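You operate a simulated robot arm through the tools that you are given. There is no shell and no other tool. Be economical: measure what you need, move in short steps, check, and stop when the job is done.

Carry out the task below with a simulated two-armed robot. There is one attempt and no reset: what you move stays moved.

TASK
Put the model car back on its plinth, fit the clear cover and dust the cover.
Fine: dust it on the plinth with the dusting pad, then put the pad back. What is to be rubbed or washed off counts as gone when no trace of it is left.

The check looks at the end state, three seconds after you hand in, the way a careful person would. Anything else that was tipped, shoved, dropped, spilled or broken makes it a failure. A push-on lid holds only when it is set on centred and level and pressed home; a screw cap is set on level and turned clockwise until tight.

THE ROBOT
Two 7-joint arms with fingered hands on one trunk, on a base that drives. Base frame: it is fixed to the floor where the robot stands at the start and does not move with it; the origin is under the middle of the robot, x ahead of it, y to its left, z up. Readings come in m, degrees, newtons and seconds.
The left shoulder is at the start at [0.07, 0.149, 1.135], the right one opposite. With the tool pointing down near the work surface each hand reaches from about 0.1 to 0.78 m from the robot's upright axis, wherever it stands, measured 20 degrees to its own side. Places, roughly: top of the plinth [0.5, 0.1, 0.8]. Payload 3.6 kg a hand.
The TCP of each hand is the grasp point between the finger pads, 0.025 m short of the fingertips. In the tool frame z runs along the fingers and y along their closing line. Largest opening 0.088 m; the body of the gripper starts 0.029 m behind the TCP. The gripper is a hand of 4 fingers: y runs from the thumb to the fingers, the wrist lies at [-0.013, -0.097, -0.162] in the tool frame, and closing takes about 1.5 s.
Orientation is that of the tool frame in the base frame, as a unit quaternion [w, x, y, z]. With the fingers straight down and the wrist toward the robot, the tool's x, y and z point along [0, 1, 0], [1, 0, 0] and [0, 0, -1] of the base frame.

THE INTERFACE
- The arms move only by the tool jog_arm. It takes "left_plan", "right_plan" or both (then of equal length, played together; a hand with none holds still); each is one flat list of numbers, 6 for each row, row after row: the shift along the tool's x, y, z in m, then the turn, a rotation vector about the tool's x, y, z in degrees. In form: [tx, ty, tz, rx, ry, rz, tx, ty, tz, rx, ry, rz, ...]. A call has 1 to 12 rows; each row is the pose to reach, as a shift and turn from the pose commanded when the call began, along the tool's axes at that moment. "left_claw" and "right_claw" are, for a hand that has rows, the finger opening in m, from 0 to 0.088, set as the call begins (left out, the last holds). A row lasts 0.2 s, in which the tool goes at most 0.05 m and 8.6 degrees; a call with a longer step from one row to the next is refused whole, and so is a gripper value outside its range. Where a pose cannot be reached the arm comes as near as it can. A force on the tool above 40 N (or 10 N above the force at the start of the call, whichever is more), or a blocked arm, ends the call early, and 0.2 s more pass. Each finger travels about 0.045 m/s and halts on what it meets, pressing with about 32 N; the grip force reading is that of the motor and also rises with nothing between the fingers. The clock runs only during rows and for 0.2 s after the last one: add rows that repeat a pose to give the fingers time. It gives the time, the measured TCP pose, the force on the tool (base axes), the opening and the grip force at its end, in the units of the frame above (readings bear some noise), with the torque about the TCP (base axes, N m) and any sound that the robot's microphone picked up.
- Cameras (640 x 400 px; columns grow to the right, rows downward): "scene" is now at [0.1346, -0.0186, 1.3575]; the picture's right is [-0.22, -0.98, 0.00], its down [-0.62, 0.14, -0.78] and it looks along [0.76, -0.17, -0.63] (base axes); focal length 294 px, centre (320, 200). "left" rides on the left gripper at [-0.064, -0.083, -0.098] in its tool frame; the picture's right is [-0.62, -0.37, 0.69], its down [0.71, -0.63, 0.30] and it looks along [0.32, 0.68, 0.65] (tool axes); focal length 265 px, centre (320, 200). "right" rides on the right gripper at [0.064, -0.083, -0.098] in its tool frame; the picture's right is [-0.62, 0.37, -0.69], its down [-0.71, -0.63, 0.30] and it looks along [-0.32, 0.68, 0.65] (tool axes); focal length 265 px, centre (320, 200). There is no depth. A picture from a camera that has moved, and an enlarged one, comes with that camera's place and axes in the base frame and with its lens.
- get_image(camera): a new picture of that camera. No time passes.
- raise_lower(by): slides the trunk up (or, below 0, down) by that many m; the arms and the scene camera ride with it, the base frame stays. It gives what a move gives, with no picture.
- drive_base(legs): drives the robot by 1 to 6 legs, each [ahead, left, turn to the left] in m, m and degrees, along the robot's own axes; the way and the turn of a leg run together, so that a leg with both is an arc; at most 1.5 m and 180 degrees a leg. The arms and the cameras ride along, it lands a little off, and it stops where it bumps. It gives what a move gives.
- finger_targets(index, middle, ring, thumb_bend, thumb_turn, hand): sets how far each is bent, from 0 (flat) to 100 (curled in); at 30 the hand is open as for a grip, at 70 the pads meet at the TCP. One left out holds its place. A second passes; each finger stops where it meets its share of the squeeze, and holds until it gets a number again. A gripper value or a shape takes the hand back. It gives what a move gives, with no picture; readings hold the bend of each and the force on the fingers (four entries, about 0 where the hand has none), thumb and palm. thumb_turn goes from beside the hand (0) to across from the fingers (100), as for a grip.
- hand_shape(shape, hand): the hand has 4 fingers and takes this shape, open, in about a second: jaw (thumb against the fingers, like two jaws); tri (thumb and two fingers); tip (a fingertip pinch); poke (one finger out to press); point (the index stretched); flat (the hand flat); cup (the hand cupped); fist (a fist). The gripper value then closes the fingers along that shape, each until it touches; the sizes above hold for jaw. It gives what a move gives, with no picture.
- head_to(pan, tilt): turns the head with the scene camera to pan (to the left, within 86 degrees either way) and tilt (down, from -29 to 69), counted from straight ahead of the robot. It gives what a move gives.
- zoom(camera, box): a new picture of the part [left, top, right, bottom] of that camera's present view, enlarged. No time passes.
- finish_job(): hands the job in; it is judged then, once.

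Work in short steps. Places have to be worked out from the pictures, the camera data and where the tool is seen: move nearer, look again, correct. Check each grasp and each placing, and mend what went wrong. You have 120 turns and 108 pictures in all, those below and enlarged ones among them. Open the grippers and draw the arms clear of the work before you hand the job in, unless the task says otherwise; then end with one line.

The tools are called by a JSON object that holds its "fn" and its "kwargs". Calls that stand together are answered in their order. jog_arm: Moves the arms, as the interface text tells. Its arguments: {"type":"object","properties":{"left_plan":{"type":"array"},"left_claw":{"type":"number"},"right_plan":{"type":"array"},"right_claw":{"type":"number"}},"required":[]} The other tools are called the same way: raise_lower (by) slides the trunk up or down; hand_shape (shape, hand) gives the hand a shape; finger_targets (index, middle, ring, thumb_bend, thumb_turn, hand) moves the fingers one by one; drive_base (legs) drives the base; head_to (pan, tilt) turns the head that bears the scene camera; get_image (camera) takes a picture; zoom (camera, box) takes an enlarged picture of a part of a camera's view; finish_job () hands the job in.

At the start:

```text
clock: 0.0
left_tcp_pos: [0.4644, 0.1011, 1.0601]
left_ee_rot: [0.0, 0.707, 0.707, 0.0]
left_wrist_force: [-0.5, -1.0, -0.5]
left_torque: [0.01, -0.01, 0.01]
left_grip_width: 0.0878
left_grasp_force: 0.1
left_shape: jaw
left_bend: [30.0, 30.0, 30.0, 30.0, 98.0]
left_finger forces: [0.0, 0.0, 0.0, 0.0, 0.0, 0.1]
right_tcp_pos: [0.4931, -0.2858, 1.1045]
right_ee_rot: [0.0, 0.707, 0.707, 0.0]
right_wrist_force: [0.6, 0.0, 0.1]
right_torque: [0.01, -0.02, 0.0]
right_grip_width: 0.0873
right_grasp_force: 0.1
right_shape: jaw
right_bend: [30.0, 30.0, 30.0, 30.0, 98.0]
right_finger forces: [0.0, 0.1, 0.1, 0.1, 0.0, 0.0]
trunk travel left (down, up): [-0.625, 0.315]
robot x, y, heading: [0.0014, -0.0014, -0.1]
head pan, tilt: [-12.5, 39.1]
```

scene: 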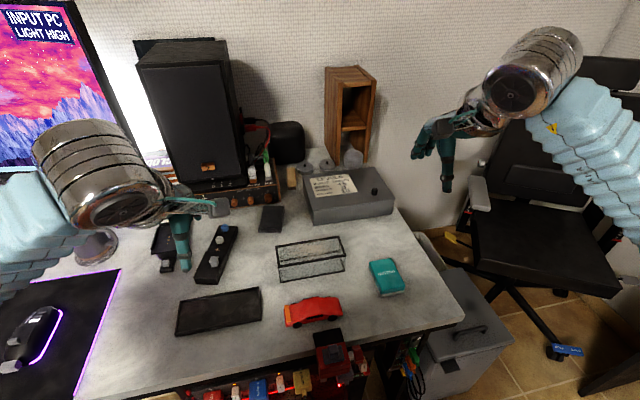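
right: 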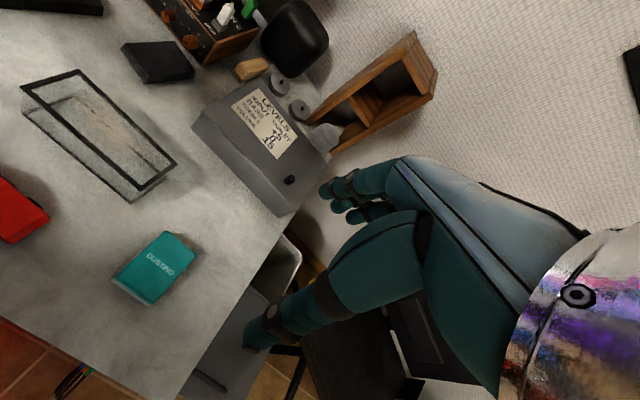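
left: 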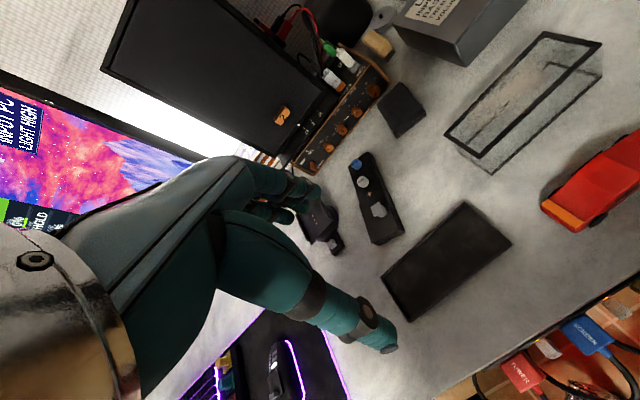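

I start by looking closely at the plinth, car, cover and pad.

{"fn": "zoom", "kwargs": {"camera": "scene", "box": [160, 220, 420, 382]}}

{"fn": "zoom", "kwargs": {"camera": "left", "box": [320, 0, 640, 400]}}

{"fn": "zoom", "kwargs": {"camera": "right", "box": [0, 50, 320, 330]}}

```text
2.46 times, centred on (290, 301) of scene
camera zoom: at [0.1346, -0.0186, 1.3575], right [-0.22, -0.98, 0.0], down [-0.62, 0.14, -0.78], along [0.76, -0.17, -0.63], focal length 724 px, centre (394, -49)
```

zoom: 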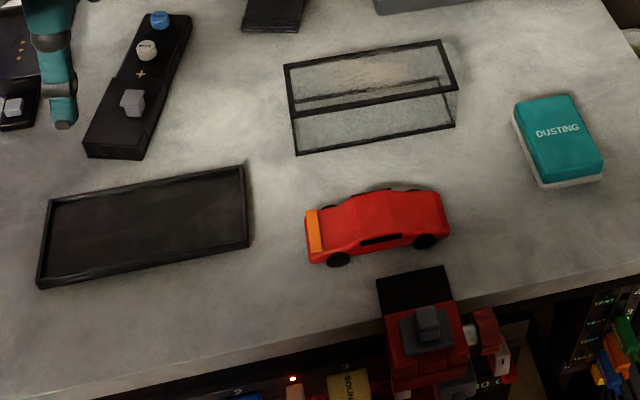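

```text
1.00 times, centred on (480, 200) of left
camera zoom: at [0.3818, 0.0378, 1.1587], right [-0.37, -0.62, -0.69], down [-0.63, 0.71, -0.3], along [0.68, 0.32, -0.65], focal length 265 px, centre (160, 200)
```

zoom: 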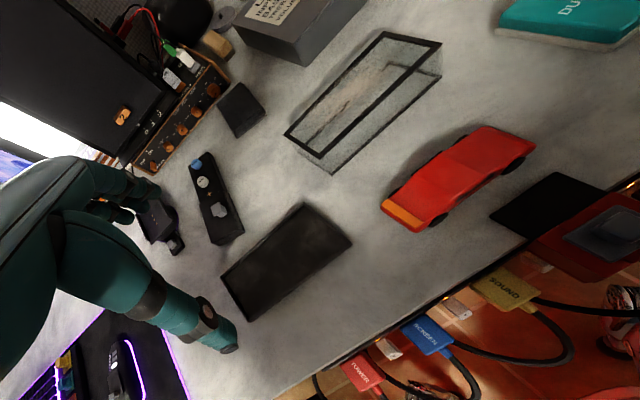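

```text
1.43 times, centred on (160, 190) of right
camera zoom: at [0.4095, -0.2209, 1.2023], right [0.37, -0.62, 0.69], down [-0.63, -0.71, -0.3], along [0.68, -0.32, -0.65], focal length 379 px, centre (549, 214)
```

zoom: 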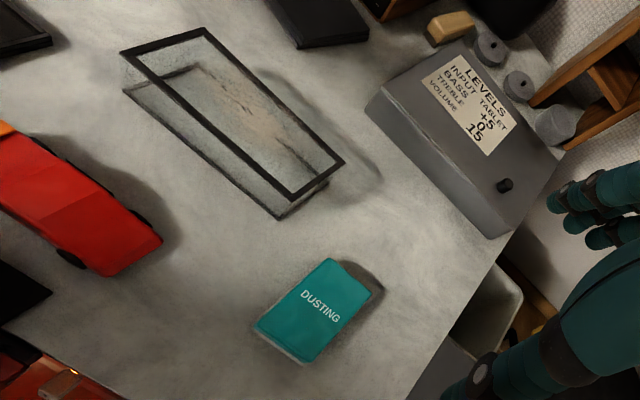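

Cover stands upright (dust on its top), the car lies near (0.485,-0.075), the plinth near (0.524,0.12), the pad near (0.51,-0.27). I bring the left hand above the car to get a close view.

{"fn": "jog_arm", "kwargs": {"left_plan": [-0.03, 0.003, 0.025, 0, 0, 0, -0.06, 0.007, 0.05, 0, 0, 0, -0.09, 0.01, 0.075, 0, 0, 0, -0.12, 0.013, 0.1, 0, 0, 0, -0.15, 0.017, 0.125, 0, 0, 0, -0.176, 0.02, 0.14, 0, 0, 0, -0.176, 0.02, 0.14, 0, 0, 0]}}

{"fn": "get_image", "kwargs": {"camera": "left"}}

{"fn": "get_image", "kwargs": {"camera": "scene"}}

```text
clock: 1.6
left_tcp_pos: [0.4824, -0.0731, 0.9191]
left_ee_rot: [0.0, 0.706, 0.708, 0.0]
left_wrist_force: [-0.1, -0.2, -0.9]
left_torque: [0.02, -0.03, 0.0]
left_grip_width: 0.0876
left_grasp_force: 0.0
left_shape: jaw
left_bend: [30.0, 30.0, 30.0, 30.0, 98.0]
left_finger forces: [0.0, 0.0, 0.0, 0.0, 0.0, 0.0]
right_tcp_pos: [0.4921, -0.2845, 1.1041]
right_ee_rot: [0.001, 0.707, 0.707, 0.0]
right_wrist_force: [0.0, 0.3, 0.5]
right_torque: [-0.01, 0.02, -0.02]
right_grip_width: 0.0877
right_grasp_force: 0.0
right_shape: jaw
right_bend: [30.0, 30.0, 30.0, 30.0, 98.0]
right_finger forces: [0.1, 0.0, 0.1, 0.0, 0.0, 0.0]
trunk travel left (down, up): [-0.625, 0.315]
robot x, y, heading: [-0.0015, -0.0008, -0.1]
head pan, tilt: [-12.5, 39.1]
```

```text
101 pictures are left
camera left: at [0.4004, -0.1362, 1.0184], right [-0.37, -0.62, -0.69], down [-0.63, 0.71, -0.3], along [0.68, 0.32, -0.65], focal length 265 px, centre (320, 200)
```

left: 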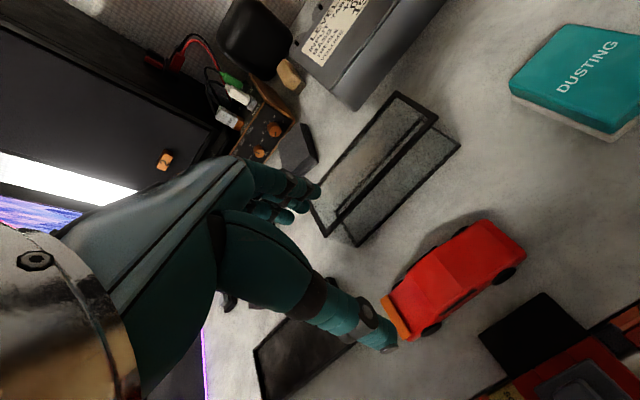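

```text
100 pictures are left
camera scene: at [0.1346, -0.0177, 1.3575], right [-0.22, -0.98, 0.0], down [-0.62, 0.14, -0.78], along [0.76, -0.17, -0.63], focal length 294 px, centre (320, 200)
```

scene: 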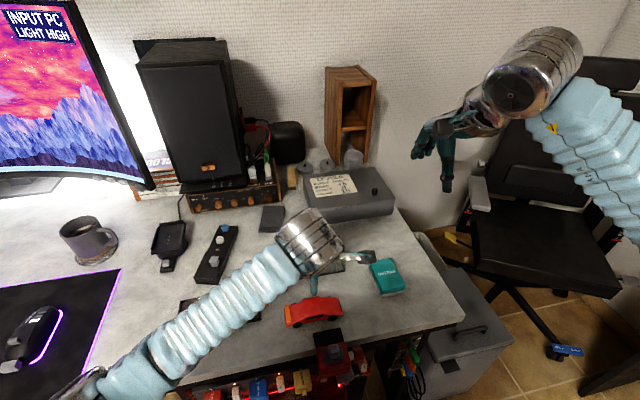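

The car lies along y, centred about (0.473,-0.078), about 0.045 wide. I centre over it and go down part way.

{"fn": "jog_arm", "kwargs": {"left_plan": [-0.005, -0.009, 0.03, 0, 0, 0, -0.005, -0.009, 0.06, 0, 0, 0, -0.005, -0.009, 0.085, 0, 0, 0, -0.005, -0.009, 0.085, 0, 0, 0]}}

{"fn": "get_image", "kwargs": {"camera": "left"}}

{"fn": "zoom", "kwargs": {"camera": "scene", "box": [240, 200, 420, 350]}}

```text
clock: 2.6
left_tcp_pos: [0.4748, -0.0804, 0.8372]
left_ee_rot: [0.0, 0.707, 0.707, 0.0]
left_wrist_force: [0.7, -0.4, -0.6]
left_torque: [-0.02, -0.01, 0.0]
left_grip_width: 0.0875
left_grasp_force: 0.1
left_shape: jaw
left_bend: [30.0, 30.0, 30.0, 30.0, 98.0]
left_finger forces: [0.1, 0.0, 0.0, 0.0, 0.0, 0.0]
right_tcp_pos: [0.4934, -0.2851, 1.1042]
right_ee_rot: [0.0, 0.707, 0.707, 0.0]
right_wrist_force: [0.2, -0.8, -0.6]
right_torque: [-0.03, -0.01, 0.03]
right_grip_width: 0.0876
right_grasp_force: 0.1
right_shape: jaw
right_bend: [30.0, 30.0, 30.0, 30.0, 98.0]
right_finger forces: [0.0, 0.0, 0.0, 0.0, 0.1, 0.0]
trunk travel left (down, up): [-0.625, 0.315]
robot x, y, heading: [-0.001, -0.0019, 0.1]
head pan, tilt: [-12.5, 39.1]
```

```text
99 pictures are left
camera left: at [0.3923, -0.143, 0.9357], right [-0.37, -0.62, -0.69], down [-0.63, 0.71, -0.3], along [0.68, 0.32, -0.65], focal length 265 px, centre (320, 200)
```

left: 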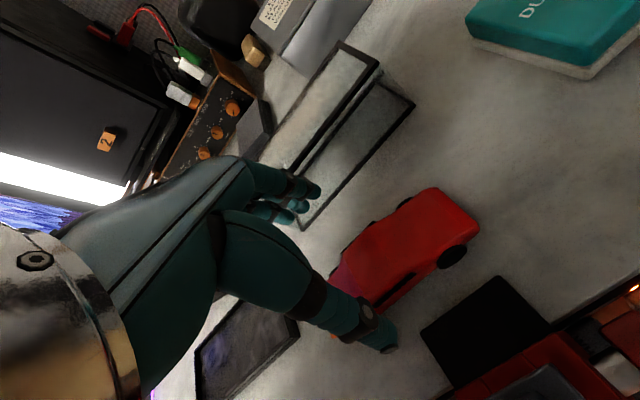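

```text
2.67 times, centred on (330, 275) of scene
camera zoom: at [0.1342, -0.0186, 1.3575], right [-0.22, -0.98, 0.0], down [-0.62, 0.14, -0.78], along [0.76, -0.17, -0.63], focal length 784 px, centre (293, 0)
```

zoom: 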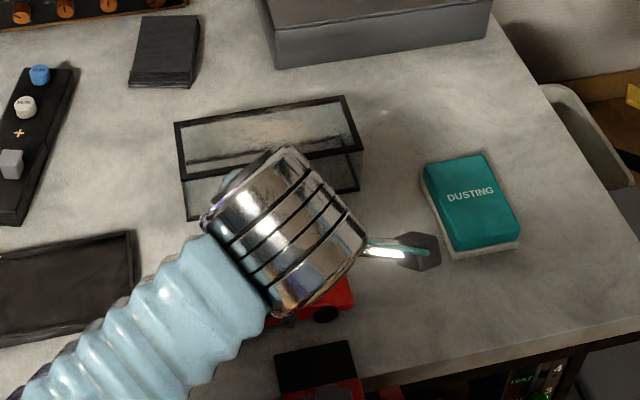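

Thumb and fingers straddle the car. I go down to grip height, then close.

{"fn": "jog_arm", "kwargs": {"left_plan": [0.001, -0.001, 0.03, 0, 0, 0, 0.001, -0.001, 0.053, 0, 0, 0, 0.001, -0.001, 0.053, 0, 0, 0]}}

{"fn": "get_image", "kwargs": {"camera": "left"}}

```text
clock: 3.4
left_tcp_pos: [0.4734, -0.0767, 0.7816]
left_ee_rot: [-0.001, 0.707, 0.707, 0.0]
left_wrist_force: [-0.8, 0.6, 0.3]
left_torque: [0.01, 0.02, 0.0]
left_grip_width: 0.0877
left_grasp_force: 0.1
left_shape: jaw
left_bend: [30.0, 30.0, 30.0, 30.0, 98.0]
left_finger forces: [0.0, 0.1, 0.0, 0.1, 0.1, 0.0]
right_tcp_pos: [0.4934, -0.2845, 1.1048]
right_ee_rot: [0.0, 0.707, 0.707, 0.0]
right_wrist_force: [-0.2, 0.5, -0.7]
right_torque: [-0.01, 0.0, 0.0]
right_grip_width: 0.0881
right_grasp_force: 0.0
right_shape: jaw
right_bend: [30.0, 30.0, 30.0, 30.0, 98.0]
right_finger forces: [0.0, 0.0, 0.0, 0.0, 0.1, 0.0]
trunk travel left (down, up): [-0.625, 0.315]
robot x, y, heading: [0.0013, -0.0012, 0.2]
head pan, tilt: [-12.5, 39.1]
```

```text
97 pictures are left
camera left: at [0.39, -0.1398, 0.882], right [-0.37, -0.62, -0.69], down [-0.63, 0.71, -0.3], along [0.68, 0.32, -0.65], focal length 265 px, centre (320, 200)
```

left: 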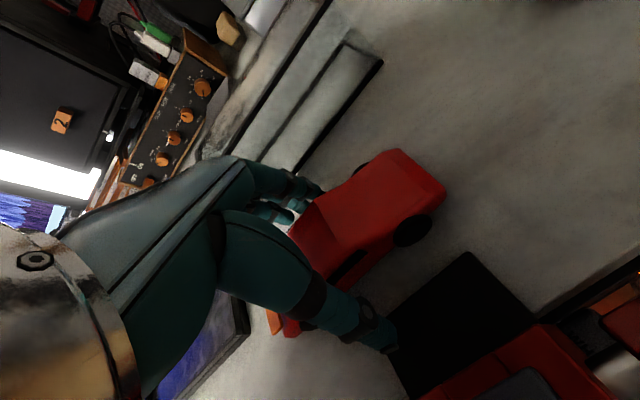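

Hand straddles the car's middle; close the fingers.

{"fn": "jog_arm", "kwargs": {"left_plan": [0, 0, 0, 0, 0, 0, 0, 0, 0, 0, 0, 0, 0, 0, 0, 0, 0, 0, 0, 0, 0, 0, 0, 0, 0, 0, 0, 0, 0, 0, 0, 0, 0, 0, 0, 0, 0, 0, 0, 0, 0, 0, 0, 0, 0, 0, 0, 0], "left_claw": 0.0}}

{"fn": "get_image", "kwargs": {"camera": "left"}}

```text
clock: 5.2
left_tcp_pos: [0.4719, -0.0767, 0.7824]
left_ee_rot: [0.0, 0.707, 0.707, 0.0]
left_wrist_force: [0.2, 1.5, 0.3]
left_torque: [-0.02, 0.03, 0.01]
left_grip_width: 0.0416
left_grasp_force: 31.8
left_shape: jaw
left_bend: [74.0, 49.0, 47.0, 67.0, 100.0]
left_finger forces: [16.3, 8.9, 4.0, 0.1, 29.3, 0.0]
right_tcp_pos: [0.4936, -0.2852, 1.1043]
right_ee_rot: [0.0, 0.707, 0.707, -0.001]
right_wrist_force: [0.1, -0.1, -0.6]
right_torque: [-0.02, 0.02, -0.01]
right_grip_width: 0.0875
right_grasp_force: 0.0
right_shape: jaw
right_bend: [30.0, 30.0, 30.0, 30.0, 98.0]
right_finger forces: [0.0, 0.1, 0.0, 0.1, 0.0, 0.0]
trunk travel left (down, up): [-0.625, 0.315]
robot x, y, heading: [0.0046, 0.0006, -0.0]
head pan, tilt: [-12.5, 39.1]
```

```text
96 pictures are left
camera left: at [0.39, -0.1398, 0.882], right [-0.37, -0.62, -0.69], down [-0.63, 0.71, -0.3], along [0.68, 0.32, -0.65], focal length 265 px, centre (320, 200)
```

left: 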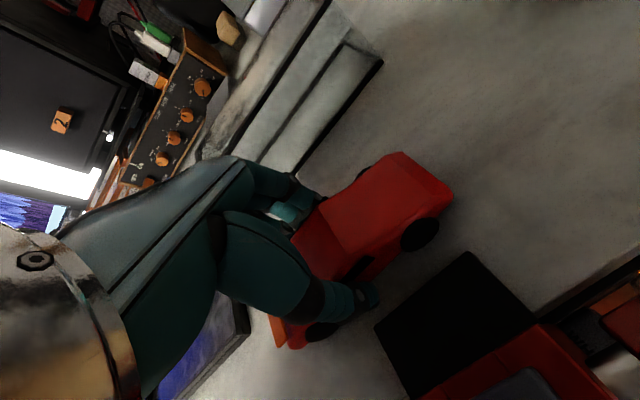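

Grip holds (0.042 m, 32 N). Lift and go over the plinth high up, then look.

{"fn": "jog_arm", "kwargs": {"left_plan": [0, 0, -0.01, 0, 0, 0, 0, 0, -0.04, 0, 0, 0, 0, 0, -0.08, 0, 0, 0, 0.03, 0.008, -0.11, 0, 0, 0, 0.06, 0.015, -0.12, 0, 0, 0, 0.09, 0.025, -0.12, 0, 0, 0, 0.09, 0.025, -0.12, 0, 0, 0]}}

{"fn": "get_image", "kwargs": {"camera": "left"}}

{"fn": "get_image", "kwargs": {"camera": "scene"}}

```text
clock: 6.8
left_tcp_pos: [0.4972, 0.0116, 0.9006]
left_ee_rot: [0.0, 0.707, 0.707, 0.0]
left_wrist_force: [0.5, 0.1, -2.0]
left_torque: [0.05, 0.01, 0.01]
left_grip_width: 0.0416
left_grasp_force: 32.3
left_shape: jaw
left_bend: [74.0, 49.0, 47.0, 67.0, 99.0]
left_finger forces: [16.7, 8.7, 4.1, 0.1, 29.3, 0.0]
right_tcp_pos: [0.4932, -0.2862, 1.105]
right_ee_rot: [0.0, 0.707, 0.707, 0.001]
right_wrist_force: [0.1, 0.0, 0.0]
right_torque: [0.01, 0.01, -0.01]
right_grip_width: 0.0878
right_grasp_force: 0.0
right_shape: jaw
right_bend: [30.0, 30.0, 30.0, 30.0, 98.0]
right_finger forces: [0.1, 0.0, 0.0, 0.0, 0.0, 0.0]
trunk travel left (down, up): [-0.625, 0.315]
robot x, y, heading: [-0.0003, 0.0016, -0.2]
head pan, tilt: [-12.5, 39.1]
```

```text
95 pictures are left
camera left: at [0.4152, -0.0518, 1.0003], right [-0.37, -0.62, -0.69], down [-0.63, 0.71, -0.3], along [0.68, 0.32, -0.65], focal length 265 px, centre (320, 200)
```

left: 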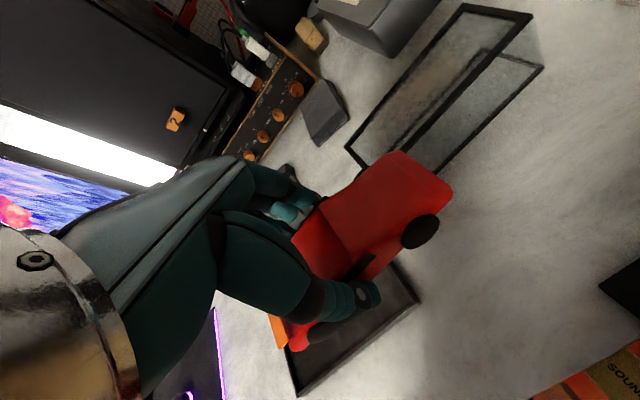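

```text
94 pictures are left
camera scene: at [0.1342, -0.0186, 1.3575], right [-0.22, -0.98, 0.0], down [-0.62, 0.14, -0.78], along [0.76, -0.17, -0.63], focal length 294 px, centre (320, 200)
```

scene: 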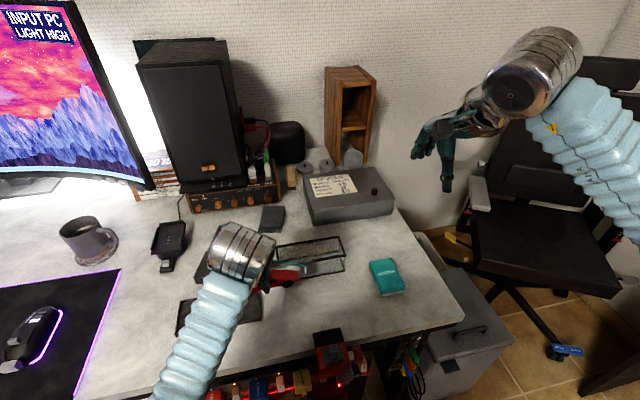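

The plinth works out to centre (0.525, 0.1215), about 0.177 × 0.08, square to the axes. I move the car over it and check.

{"fn": "jog_arm", "kwargs": {"left_plan": [0.035, 0.009, 0, 0, 0, 0, 0.07, 0.018, 0, 0, 0, 0, 0.11, 0.028, 0, 0, 0, 0, 0.11, 0.028, 0.03, 0, 0, 0, 0.11, 0.028, 0.06, 0, 0, 0, 0.11, 0.028, 0.06, 0, 0, 0]}}

{"fn": "get_image", "kwargs": {"camera": "left"}}

{"fn": "zoom", "kwargs": {"camera": "scene", "box": [140, 220, 340, 345]}}

```text
clock: 8.2
left_tcp_pos: [0.5279, 0.1226, 0.8409]
left_ee_rot: [-0.001, 0.707, 0.707, -0.001]
left_wrist_force: [0.3, 0.8, -1.7]
left_torque: [0.0, -0.01, -0.01]
left_grip_width: 0.0414
left_grasp_force: 31.8
left_shape: jaw
left_bend: [74.0, 49.0, 48.0, 67.0, 99.0]
left_finger forces: [16.8, 8.7, 4.0, 0.1, 29.4, 0.0]
right_tcp_pos: [0.4938, -0.2845, 1.1042]
right_ee_rot: [0.0, 0.707, 0.707, 0.0]
right_wrist_force: [-0.3, -0.7, 0.8]
right_torque: [-0.01, 0.0, 0.01]
right_grip_width: 0.0874
right_grasp_force: 0.0
right_shape: jaw
right_bend: [30.0, 30.0, 30.0, 30.0, 98.0]
right_finger forces: [0.0, 0.0, 0.0, 0.1, 0.0, 0.1]
trunk travel left (down, up): [-0.625, 0.315]
robot x, y, heading: [-0.0007, -0.0021, -0.1]
head pan, tilt: [-12.5, 39.1]
```

```text
93 pictures are left
camera left: at [0.4453, 0.06, 0.94], right [-0.37, -0.62, -0.69], down [-0.63, 0.71, -0.3], along [0.68, 0.32, -0.65], focal length 265 px, centre (320, 200)
```

left: 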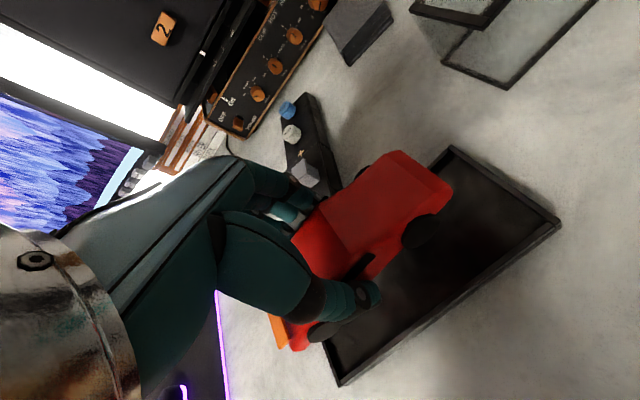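

```text
3.20 times, centred on (240, 282) of scene
camera zoom: at [0.1346, -0.0178, 1.3575], right [-0.22, -0.98, 0.0], down [-0.62, 0.14, -0.78], along [0.76, -0.17, -0.63], focal length 941 px, centre (576, -64)
```

zoom: 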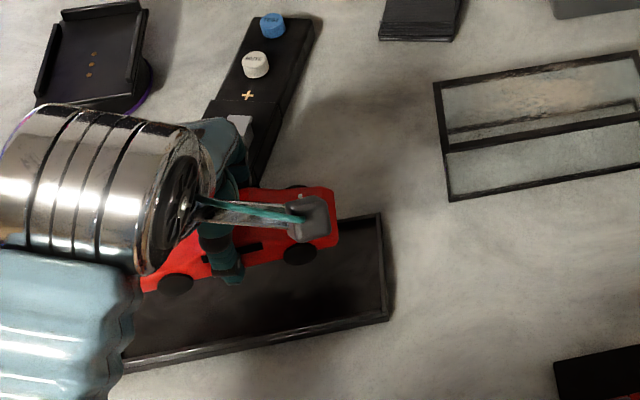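

Car hovers over the plinth, 2 mm too far in x. Correct and go down to just above the floor of the plinth.

{"fn": "jog_arm", "kwargs": {"left_plan": [0.001, -0.002, 0.02, 0, 0, 0, 0.001, -0.002, 0.04, 0, 0, 0, 0.001, -0.002, 0.043, 0, 0, 0, 0.001, -0.002, 0.043, 0, 0, 0]}}

{"fn": "get_image", "kwargs": {"camera": "left"}}

{"fn": "zoom", "kwargs": {"camera": "scene", "box": [160, 240, 320, 345]}}

```text
clock: 9.2
left_tcp_pos: [0.5245, 0.1241, 0.7979]
left_ee_rot: [0.0, 0.707, 0.707, 0.002]
left_wrist_force: [-0.8, 0.1, -1.3]
left_torque: [0.0, -0.02, 0.0]
left_grip_width: 0.0415
left_grasp_force: 32.4
left_shape: jaw
left_bend: [74.0, 49.0, 48.0, 67.0, 99.0]
left_finger forces: [16.8, 8.7, 4.0, 0.0, 29.4, 0.0]
right_tcp_pos: [0.493, -0.2851, 1.105]
right_ee_rot: [0.0, 0.707, 0.708, 0.0]
right_wrist_force: [-0.2, 0.1, 0.5]
right_torque: [0.02, -0.01, -0.02]
right_grip_width: 0.0875
right_grasp_force: 0.0
right_shape: jaw
right_bend: [30.0, 30.0, 30.0, 30.0, 98.0]
right_finger forces: [0.0, 0.0, 0.1, 0.1, 0.0, 0.0]
trunk travel left (down, up): [-0.625, 0.315]
robot x, y, heading: [-0.0011, 0.0042, -0.1]
head pan, tilt: [-12.5, 39.1]
```

```text
91 pictures are left
camera left: at [0.4428, 0.0598, 0.8971], right [-0.37, -0.62, -0.69], down [-0.63, 0.71, -0.3], along [0.68, 0.32, -0.65], focal length 265 px, centre (320, 200)
```

left: 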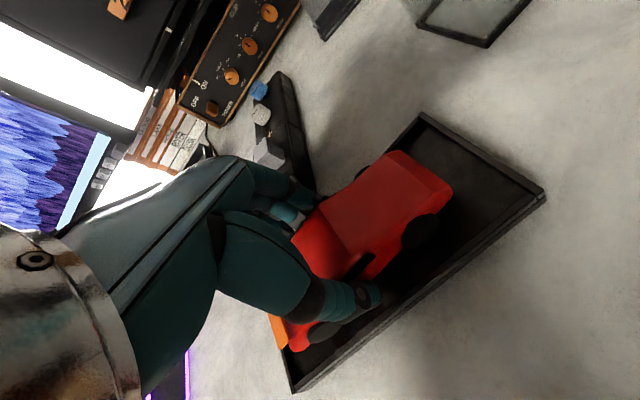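

```text
3.81 times, centred on (240, 292) of scene
camera zoom: at [0.1345, -0.0181, 1.3575], right [-0.22, -0.98, 0.0], down [-0.62, 0.14, -0.78], along [0.76, -0.17, -0.63], focal length 1120 px, centre (625, -152)
```

zoom: 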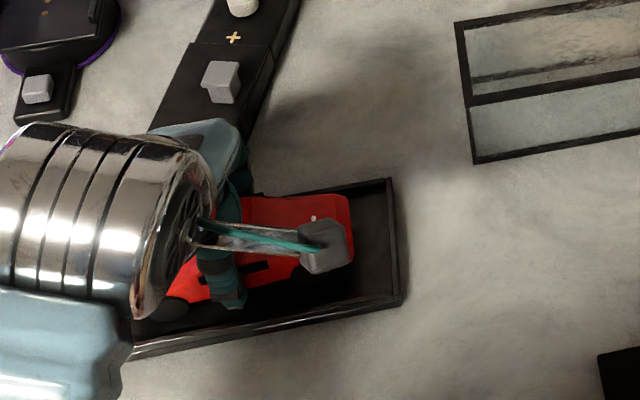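

Well inside the rim. Go down in fine steps until contact.

{"fn": "jog_arm", "kwargs": {"left_plan": [0, 0, 0.003, 0, 0, 0, 0, 0, 0.005, 0, 0, 0, 0, 0, 0.007, 0, 0, 0]}}

```text
clock: 10.0
left_tcp_pos: [0.5247, 0.1234, 0.7901]
left_ee_rot: [0.0, 0.707, 0.707, 0.0]
left_wrist_force: [-0.2, 0.4, 0.0]
left_torque: [0.0, 0.04, -0.01]
left_grip_width: 0.0414
left_grasp_force: 31.5
left_shape: jaw
left_bend: [74.0, 49.0, 48.0, 67.0, 99.0]
left_finger forces: [16.6, 8.8, 4.1, 0.0, 29.4, 0.0]
right_tcp_pos: [0.4939, -0.2863, 1.1051]
right_ee_rot: [0.0, 0.707, 0.707, -0.001]
right_wrist_force: [1.1, -0.8, 0.2]
right_torque: [0.01, 0.02, -0.01]
right_grip_width: 0.0876
right_grasp_force: 0.0
right_shape: jaw
right_bend: [30.0, 30.0, 30.0, 30.0, 98.0]
right_finger forces: [0.0, 0.0, 0.0, 0.1, 0.0, 0.0]
trunk travel left (down, up): [-0.625, 0.315]
robot x, y, heading: [0.0031, 0.0044, 0.2]
head pan, tilt: [-12.5, 39.1]
```

{"fn": "jog_arm", "kwargs": {"left_plan": [0, 0, 0.001, 0, 0, 0, 0, 0, 0.002, 0, 0, 0]}}

{"fn": "get_image", "kwargs": {"camera": "left"}}

```text
clock: 10.6
left_tcp_pos: [0.5246, 0.1227, 0.7899]
left_ee_rot: [0.001, 0.707, 0.707, 0.001]
left_wrist_force: [0.7, 0.8, 5.2]
left_torque: [0.03, 0.1, -0.01]
left_grip_width: 0.0415
left_grasp_force: 32.0
left_shape: jaw
left_bend: [74.0, 49.0, 48.0, 67.0, 99.0]
left_finger forces: [16.9, 9.0, 4.3, 0.0, 30.0, 0.1]
right_tcp_pos: [0.4937, -0.285, 1.1055]
right_ee_rot: [0.0, 0.707, 0.707, -0.001]
right_wrist_force: [0.3, -0.2, 0.0]
right_torque: [-0.05, -0.02, -0.03]
right_grip_width: 0.0879
right_grasp_force: 0.1
right_shape: jaw
right_bend: [30.0, 30.0, 30.0, 30.0, 98.0]
right_finger forces: [0.1, 0.0, 0.0, 0.0, 0.0, 0.1]
trunk travel left (down, up): [-0.625, 0.315]
robot x, y, heading: [0.0049, 0.0001, -0.0]
head pan, tilt: [-12.5, 39.1]
```

```text
89 pictures are left
camera left: at [0.4414, 0.0592, 0.8892], right [-0.37, -0.62, -0.69], down [-0.63, 0.71, -0.31], along [0.69, 0.32, -0.65], focal length 265 px, centre (320, 200)
```

left: 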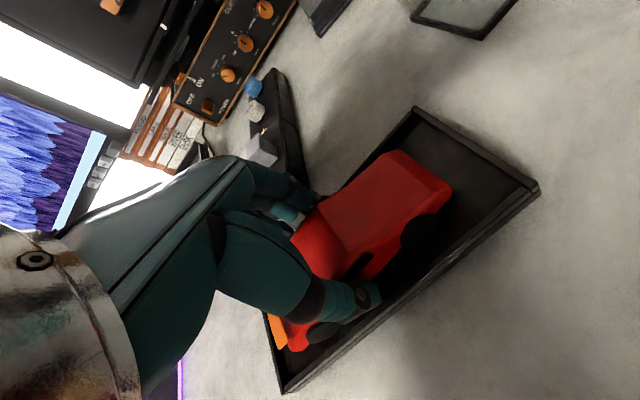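

Contact felt (5 N), car centred on the plinth. Release slightly and lift off.

{"fn": "jog_arm", "kwargs": {"left_plan": [0, 0, -0.001, 0, 0, 0, 0, 0, -0.001, 0, 0, 0, 0, 0, -0.001, 0, 0, 0, 0, 0, -0.001, 0, 0, 0, 0, 0, -0.001, 0, 0, 0], "left_claw": 0.062}}

{"fn": "get_image", "kwargs": {"camera": "left"}}

```text
clock: 11.8
left_tcp_pos: [0.5234, 0.1212, 0.7877]
left_ee_rot: [0.0, 0.707, 0.708, 0.0]
left_wrist_force: [0.3, 0.2, 2.3]
left_torque: [-0.04, 0.0, 0.02]
left_grip_width: 0.0563
left_grasp_force: 0.0
left_shape: jaw
left_bend: [29.0, 38.0, 34.0, 62.0, 99.0]
left_finger forces: [2.3, 1.0, 0.0, 0.0, 2.7, 0.0]
right_tcp_pos: [0.4934, -0.2855, 1.1044]
right_ee_rot: [-0.001, 0.707, 0.707, 0.0]
right_wrist_force: [-0.4, -0.6, 0.2]
right_torque: [-0.02, 0.0, -0.01]
right_grip_width: 0.0875
right_grasp_force: 0.0
right_shape: jaw
right_bend: [30.0, 30.0, 30.0, 30.0, 98.0]
right_finger forces: [0.1, 0.0, 0.0, 0.1, 0.1, 0.1]
trunk travel left (down, up): [-0.625, 0.315]
robot x, y, heading: [-0.0036, -0.0043, -0.1]
head pan, tilt: [-12.5, 39.1]
```

```text
88 pictures are left
camera left: at [0.4416, 0.0593, 0.8886], right [-0.37, -0.62, -0.69], down [-0.63, 0.71, -0.3], along [0.68, 0.32, -0.65], focal length 265 px, centre (320, 200)
```

left: 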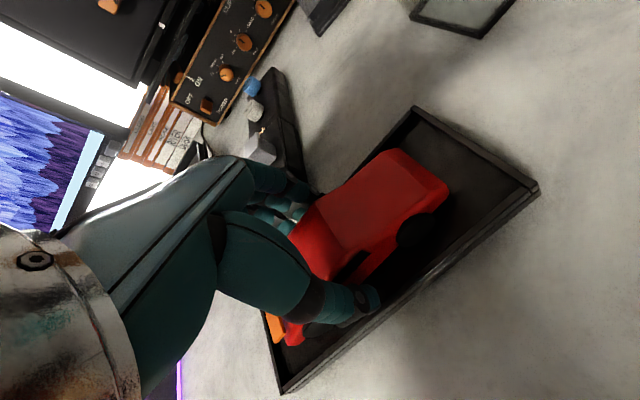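

Fingers still touching a little; open further and wait.

{"fn": "jog_arm", "kwargs": {"left_plan": [0, 0, 0, 0, 0, 0, 0, 0, 0, 0, 0, 0, 0, 0, 0, 0, 0, 0, 0, 0, 0, 0, 0, 0], "left_claw": 0.07}}

{"fn": "get_image", "kwargs": {"camera": "left"}}

```text
clock: 12.8
left_tcp_pos: [0.5245, 0.1239, 0.7892]
left_ee_rot: [0.0, 0.707, 0.708, 0.0]
left_wrist_force: [-0.9, 0.6, -0.2]
left_torque: [0.02, 0.02, 0.03]
left_grip_width: 0.0696
left_grasp_force: 0.0
left_shape: jaw
left_bend: [27.0, 34.0, 32.0, 50.0, 99.0]
left_finger forces: [0.0, 0.0, 0.0, 0.1, 0.0, 0.0]
right_tcp_pos: [0.4924, -0.287, 1.1049]
right_ee_rot: [0.0, 0.708, 0.707, 0.0]
right_wrist_force: [-0.2, -0.3, -0.2]
right_torque: [0.0, -0.01, 0.01]
right_grip_width: 0.0874
right_grasp_force: 0.1
right_shape: jaw
right_bend: [30.0, 30.0, 30.0, 30.0, 98.0]
right_finger forces: [0.0, 0.0, 0.0, 0.0, 0.1, 0.0]
trunk travel left (down, up): [-0.625, 0.315]
robot x, y, heading: [-0.0022, 0.0026, -0.3]
head pan, tilt: [-12.5, 39.1]
```

```text
87 pictures are left
camera left: at [0.4418, 0.0595, 0.8884], right [-0.37, -0.62, -0.69], down [-0.63, 0.71, -0.3], along [0.68, 0.32, -0.65], focal length 265 px, centre (320, 200)
```

left: 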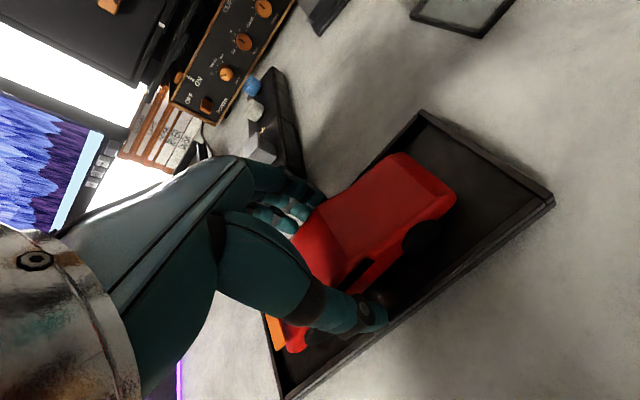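

The thumb seems to have nudged the plinth a little; lift straight up without opening further.

{"fn": "jog_arm", "kwargs": {"left_plan": [0, 0, -0.01, 0, 0, 0, 0, 0, -0.03, 0, 0, 0, 0, 0, -0.07, 0, 0, 0, 0, 0, -0.11, 0, 0, 0, -0.02, 0, -0.14, 0, 0, 0, -0.06, -0.03, -0.14, 0, 0, 0, -0.1, -0.06, -0.14, 0, 0, 0, -0.12, -0.09, -0.14, 0, 0, 0, -0.12, -0.09, -0.14, 0, 0, 0]}}

{"fn": "get_image", "kwargs": {"camera": "left"}}

{"fn": "zoom", "kwargs": {"camera": "scene", "box": [150, 220, 410, 382]}}

```text
clock: 14.8
left_tcp_pos: [0.4359, 0.0064, 0.9292]
left_ee_rot: [-0.004, 0.705, 0.709, 0.007]
left_wrist_force: [0.9, 0.1, 0.7]
left_torque: [0.0, -0.01, 0.03]
left_grip_width: 0.0699
left_grasp_force: 0.1
left_shape: jaw
left_bend: [27.0, 34.0, 32.0, 50.0, 99.0]
left_finger forces: [0.0, 0.0, 0.0, 0.0, 0.0, 0.0]
right_tcp_pos: [0.4936, -0.285, 1.1042]
right_ee_rot: [0.0, 0.707, 0.707, -0.001]
right_wrist_force: [0.2, 0.2, 0.0]
right_torque: [0.01, -0.01, 0.0]
right_grip_width: 0.0874
right_grasp_force: 0.1
right_shape: jaw
right_bend: [30.0, 30.0, 30.0, 30.0, 98.0]
right_finger forces: [0.0, 0.1, 0.0, 0.0, 0.1, 0.0]
trunk travel left (down, up): [-0.625, 0.315]
robot x, y, heading: [-0.0013, -0.0015, -0.1]
head pan, tilt: [-12.5, 39.1]
```

```text
86 pictures are left
camera left: at [0.3534, -0.0581, 1.0267], right [-0.36, -0.61, -0.7], down [-0.63, 0.72, -0.3], along [0.69, 0.34, -0.65], focal length 265 px, centre (320, 200)
```

left: 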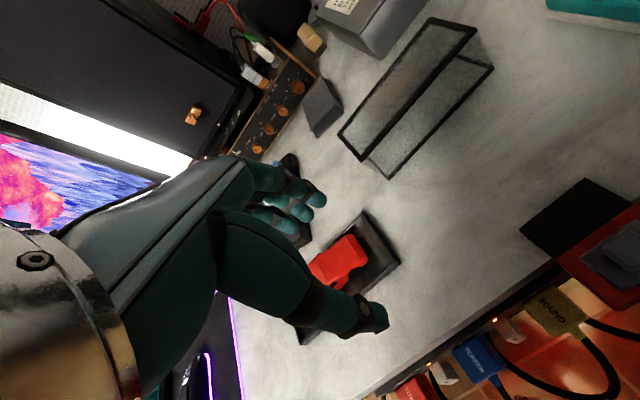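

```text
2.46 times, centred on (280, 301) of scene
camera zoom: at [0.1342, -0.0181, 1.3575], right [-0.22, -0.98, 0.0], down [-0.62, 0.14, -0.78], along [0.76, -0.17, -0.63], focal length 724 px, centre (418, -49)
```

zoom: 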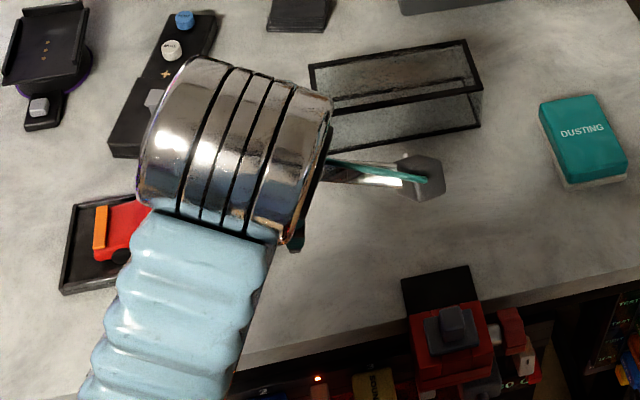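

I withdraw the left arm up to the left for a free view of the plinth, car and cover.

{"fn": "jog_arm", "kwargs": {"left_plan": [0.03, 0, -0.04, 0, 0, 0, 0.07, 0, -0.07, 0, 0, 0, 0.11, 0, -0.1, 0, 0, 0, 0.15, 0, -0.13, 0, 0, 0, 0.19, 0, -0.16, 0, 0, 0, 0.23, 0, -0.19, 0, 0, 0, 0.27, 0, -0.21, 0, 0, 0, 0.3, 0, -0.21, 0, 0, 0], "left_claw": 0.088}}

{"fn": "zoom", "kwargs": {"camera": "scene", "box": [150, 210, 430, 385]}}

```text
clock: 15.6
left_tcp_pos: [0.4397, 0.1561, 0.9798]
left_ee_rot: [-0.1, 0.677, 0.723, 0.091]
left_wrist_force: [0.3, 0.5, -0.2]
left_torque: [0.02, -0.01, 0.0]
left_grip_width: 0.0879
left_grasp_force: 0.1
left_shape: jaw
left_bend: [30.0, 30.0, 30.0, 30.0, 98.0]
left_finger forces: [0.0, 0.0, 0.1, 0.0, 0.1, 0.1]
left hand out of reach, approached as far as the arm can: row 3
right_tcp_pos: [0.4938, -0.2844, 1.1066]
right_ee_rot: [0.0, 0.707, 0.707, 0.0]
right_wrist_force: [1.0, 0.5, -0.8]
right_torque: [0.04, -0.03, 0.0]
right_grip_width: 0.0876
right_grasp_force: 0.1
right_shape: jaw
right_bend: [30.0, 30.0, 30.0, 30.0, 98.0]
right_finger forces: [0.0, 0.0, 0.1, 0.0, 0.1, 0.1]
trunk travel left (down, up): [-0.625, 0.315]
robot x, y, heading: [-0.0032, -0.0004, 0.0]
head pan, tilt: [-12.5, 39.1]
stopped in row 3 (left hand): the arm was blocked; the commanded pose is now the measured one
```

```text
2.29 times, centred on (290, 298) of scene
camera zoom: at [0.1338, -0.0175, 1.3576], right [-0.22, -0.98, 0.0], down [-0.62, 0.14, -0.78], along [0.76, -0.17, -0.63], focal length 672 px, centre (389, -23)
```

zoom: 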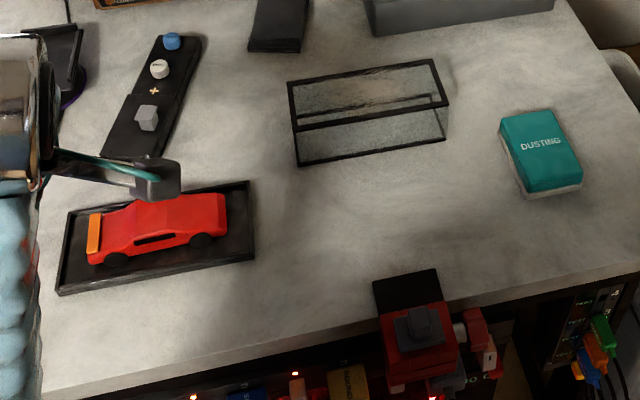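

The car sits in the middle of the plinth (which shifted perhaps 5 mm toward me). The left arm ran to its limits with a tilt; I straighten it up and move it outward and clear.

{"fn": "jog_arm", "kwargs": {"left_plan": [0.028, 0.016, -0.013, -0.2, -4, 1, 0.057, 0.033, -0.026, -0.4, -8, 2, 0.085, 0.05, -0.038, -0.6, -12, 3, 0.114, 0.066, -0.051, -0.7, -15.5, 3.7, 0.114, 0.066, -0.051, -0.7, -15.5, 3.7]}}

{"fn": "get_image", "kwargs": {"camera": "scene"}}

```text
clock: 16.2
left_tcp_pos: [0.4689, 0.2612, 1.0177]
left_ee_rot: [-0.118, 0.662, 0.734, 0.099]
left_wrist_force: [0.4, 0.4, 0.5]
left_torque: [-0.01, 0.0, 0.01]
left_grip_width: 0.0877
left_grasp_force: 0.0
left_shape: jaw
left_bend: [30.0, 30.0, 30.0, 30.0, 98.0]
left_finger forces: [0.0, 0.1, 0.0, 0.0, 0.0, 0.0]
right_tcp_pos: [0.4931, -0.2844, 1.1045]
right_ee_rot: [0.0, 0.707, 0.707, 0.0]
right_wrist_force: [-0.6, 0.4, 0.1]
right_torque: [-0.01, -0.02, 0.02]
right_grip_width: 0.0878
right_grasp_force: 0.1
right_shape: jaw
right_bend: [30.0, 30.0, 30.0, 30.0, 98.0]
right_finger forces: [0.0, 0.0, 0.0, 0.0, 0.0, 0.1]
trunk travel left (down, up): [-0.625, 0.315]
robot x, y, heading: [0.0016, -0.0007, 0.0]
head pan, tilt: [-12.5, 39.1]
stopped in row 3 (left hand): the arm was blocked; the commanded pose is now the measured one
```

```text
83 pictures are left
camera scene: at [0.1346, -0.0184, 1.3574], right [-0.22, -0.98, 0.0], down [-0.62, 0.14, -0.78], along [0.76, -0.17, -0.63], focal length 294 px, centre (320, 200)
```

scene: 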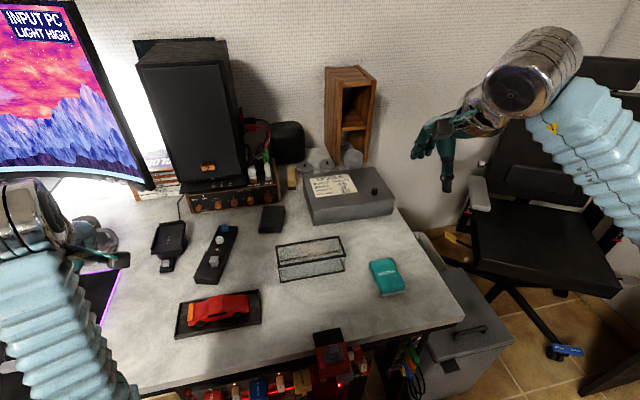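

The left arm is clear now. I use the right hand for the cover and bring it above it.

{"fn": "jog_arm", "kwargs": {"right_plan": [0.03, 0.019, 0.025, 0, 0, 0, 0.06, 0.038, 0.05, 0, 0, 0, 0.09, 0.057, 0.075, 0, 0, 0, 0.12, 0.076, 0.1, 0, 0, 0, 0.15, 0.095, 0.125, 0, 0, 0, 0.18, 0.115, 0.15, 0, 0, 0, 0.18, 0.115, 0.17, 0, 0, 0, 0.18, 0.115, 0.17, 0, 0, 0]}}

{"fn": "get_image", "kwargs": {"camera": "right"}}

{"fn": "zoom", "kwargs": {"camera": "scene", "box": [150, 220, 410, 382]}}

```text
clock: 18.0
left_tcp_pos: [0.4674, 0.2611, 1.0187]
left_ee_rot: [-0.117, 0.663, 0.733, 0.1]
left_wrist_force: [0.6, -0.1, -0.2]
left_torque: [0.01, 0.02, 0.0]
left_grip_width: 0.0878
left_grasp_force: 0.0
left_shape: jaw
left_bend: [30.0, 30.0, 30.0, 30.0, 98.0]
left_finger forces: [0.0, 0.0, 0.1, 0.1, 0.1, 0.0]
right_tcp_pos: [0.6093, -0.107, 0.9348]
right_ee_rot: [0.001, 0.707, 0.707, 0.0]
right_wrist_force: [0.1, 0.9, -0.1]
right_torque: [-0.01, 0.01, -0.03]
right_grip_width: 0.0878
right_grasp_force: 0.1
right_shape: jaw
right_bend: [30.0, 30.0, 30.0, 30.0, 98.0]
right_finger forces: [0.0, 0.0, 0.1, 0.0, 0.0, 0.0]
trunk travel left (down, up): [-0.625, 0.315]
robot x, y, heading: [-0.0, 0.0004, 0.2]
head pan, tilt: [-12.5, 39.1]
```

```text
82 pictures are left
camera right: at [0.5251, -0.043, 1.033], right [0.37, -0.62, 0.69], down [-0.63, -0.71, -0.3], along [0.68, -0.32, -0.65], focal length 265 px, centre (320, 200)
```

right: 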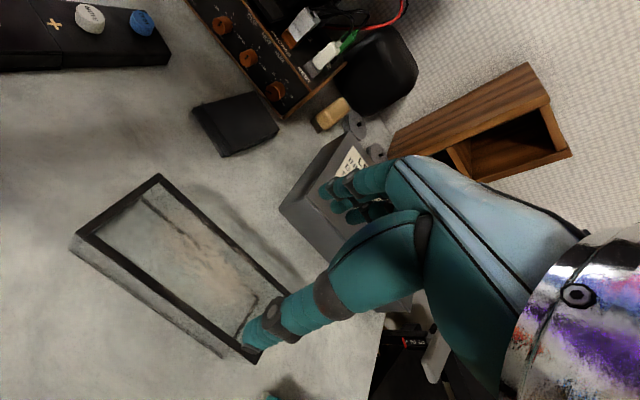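

```text
2.46 times, centred on (280, 301) of scene
camera zoom: at [0.1337, -0.0182, 1.3576], right [-0.22, -0.98, 0.0], down [-0.62, 0.14, -0.78], along [0.76, -0.17, -0.63], focal length 724 px, centre (418, -49)
```

zoom: 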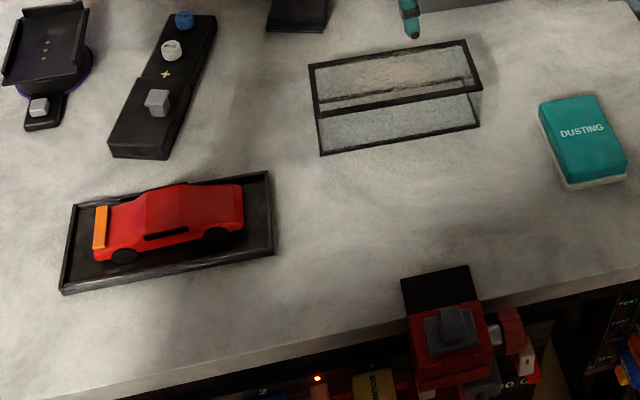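

Cover: x 0.569–0.636, y −0.178…−0.016, top ≈0.808, so centre (0.6025,−0.097). I centre and lower to just above it for a check.

{"fn": "jog_arm", "kwargs": {"right_plan": [0.01, -0.007, 0.04, 0, 0, 0, 0.01, -0.007, 0.085, 0, 0, 0, 0.01, -0.007, 0.085, 0, 0, 0]}}

{"fn": "get_image", "kwargs": {"camera": "right"}}

{"fn": "zoom", "kwargs": {"camera": "scene", "box": [230, 190, 410, 310]}}

```text
clock: 18.8
left_tcp_pos: [0.4682, 0.2612, 1.0184]
left_ee_rot: [-0.117, 0.662, 0.734, 0.1]
left_wrist_force: [0.3, -0.4, 0.3]
left_torque: [0.0, 0.0, -0.02]
left_grip_width: 0.0874
left_grasp_force: 0.0
left_shape: jaw
left_bend: [30.0, 30.0, 30.0, 30.0, 98.0]
left_finger forces: [0.0, 0.0, 0.0, 0.1, 0.0, 0.0]
right_tcp_pos: [0.6005, -0.0938, 0.85]
right_ee_rot: [0.0, 0.707, 0.707, -0.001]
right_wrist_force: [-0.2, 0.2, 0.0]
right_torque: [-0.01, -0.01, 0.02]
right_grip_width: 0.0875
right_grasp_force: 0.0
right_shape: jaw
right_bend: [30.0, 30.0, 30.0, 30.0, 98.0]
right_finger forces: [0.1, 0.0, 0.0, 0.1, 0.0, 0.1]
trunk travel left (down, up): [-0.625, 0.315]
robot x, y, heading: [0.0028, -0.0025, 0.0]
head pan, tilt: [-12.5, 39.1]
```

```text
80 pictures are left
camera right: at [0.5166, -0.0298, 0.9471], right [0.37, -0.62, 0.69], down [-0.63, -0.71, -0.31], along [0.68, -0.32, -0.65], focal length 265 px, centre (320, 200)
```

right: 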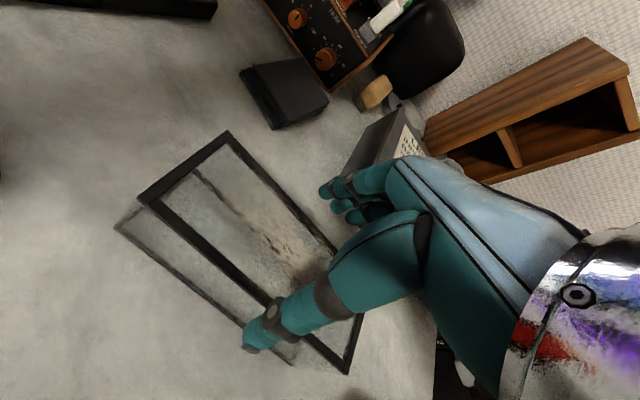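

```text
3.33 times, centred on (320, 250) of scene
camera zoom: at [0.1338, -0.0186, 1.3576], right [-0.22, -0.98, 0.0], down [-0.62, 0.14, -0.78], along [0.76, -0.17, -0.63], focal length 980 px, centre (320, 33)
```

zoom: 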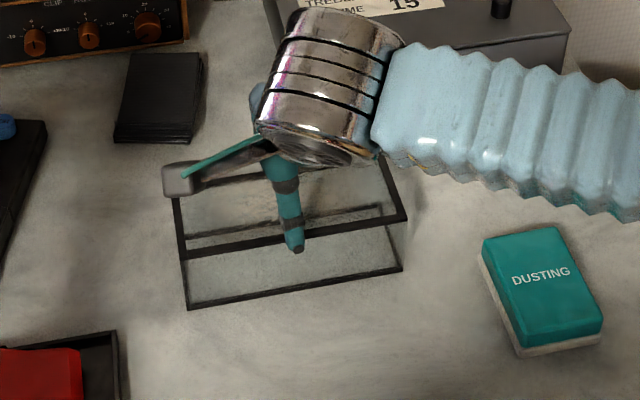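

Refined cover centre (0.605,−0.099). Shift a few mm and descend to grip height.

{"fn": "jog_arm", "kwargs": {"right_plan": [-0.005, 0.005, 0.01, 0, 0, 0, -0.005, 0.005, 0.035, 0, 0, 0, -0.005, 0.005, 0.058, 0, 0, 0, -0.005, 0.005, 0.058, 0, 0, 0]}}

{"fn": "get_image", "kwargs": {"camera": "right"}}

```text
clock: 19.8
left_tcp_pos: [0.4669, 0.26, 1.0203]
left_ee_rot: [-0.117, 0.663, 0.733, 0.1]
left_wrist_force: [-0.1, 1.3, 0.3]
left_torque: [0.0, -0.01, 0.02]
left_grip_width: 0.0876
left_grasp_force: 0.1
left_shape: jaw
left_bend: [30.0, 30.0, 30.0, 30.0, 98.0]
left_finger forces: [0.0, 0.0, 0.1, 0.0, 0.0, 0.0]
right_tcp_pos: [0.6062, -0.0995, 0.7963]
right_ee_rot: [0.001, 0.707, 0.707, 0.002]
right_wrist_force: [2.0, -0.3, 12.7]
right_torque: [0.1, -0.03, -0.03]
right_grip_width: 0.088
right_grasp_force: 0.0
right_shape: jaw
right_bend: [28.0, 30.0, 30.0, 29.0, 98.0]
right_finger forces: [7.2, 0.0, 0.0, 0.0, 5.7, 0.0]
trunk travel left (down, up): [-0.625, 0.315]
robot x, y, heading: [0.0007, 0.004, -0.1]
head pan, tilt: [-12.5, 39.1]
```

```text
78 pictures are left
camera right: at [0.5208, -0.0352, 0.8926], right [0.36, -0.62, 0.69], down [-0.63, -0.71, -0.31], along [0.69, -0.32, -0.65], focal length 265 px, centre (320, 200)
```

right: 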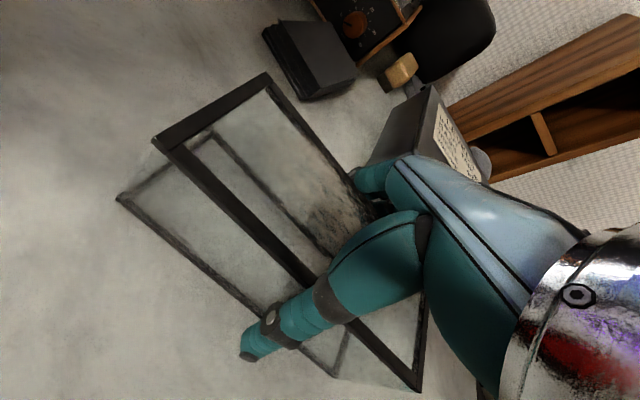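

The finger roots wedge on the cover's top edges; I lift 8 mm and close there.

{"fn": "jog_arm", "kwargs": {"right_plan": [0, 0, -0.006, 0, 0, 0, 0, 0, -0.011, 0, 0, 0, 0, 0, -0.011, 0, 0, 0]}}

```text
clock: 20.6
left_tcp_pos: [0.4681, 0.261, 1.0174]
left_ee_rot: [-0.117, 0.662, 0.734, 0.1]
left_wrist_force: [0.1, -0.9, -1.3]
left_torque: [0.0, 0.03, -0.01]
left_grip_width: 0.0878
left_grasp_force: 0.1
left_shape: jaw
left_bend: [30.0, 30.0, 30.0, 30.0, 98.0]
left_finger forces: [0.1, 0.1, 0.0, 0.0, 0.0, 0.0]
right_tcp_pos: [0.6052, -0.1015, 0.8032]
right_ee_rot: [0.0, 0.707, 0.708, -0.001]
right_wrist_force: [0.3, -0.6, -0.7]
right_torque: [0.01, 0.03, -0.02]
right_grip_width: 0.088
right_grasp_force: 0.1
right_shape: jaw
right_bend: [29.0, 30.0, 30.0, 29.0, 97.0]
right_finger forces: [0.9, 0.0, 0.0, 0.0, 1.0, 0.0]
trunk travel left (down, up): [-0.625, 0.315]
robot x, y, heading: [0.0051, 0.0, 0.4]
head pan, tilt: [-12.5, 39.1]
```

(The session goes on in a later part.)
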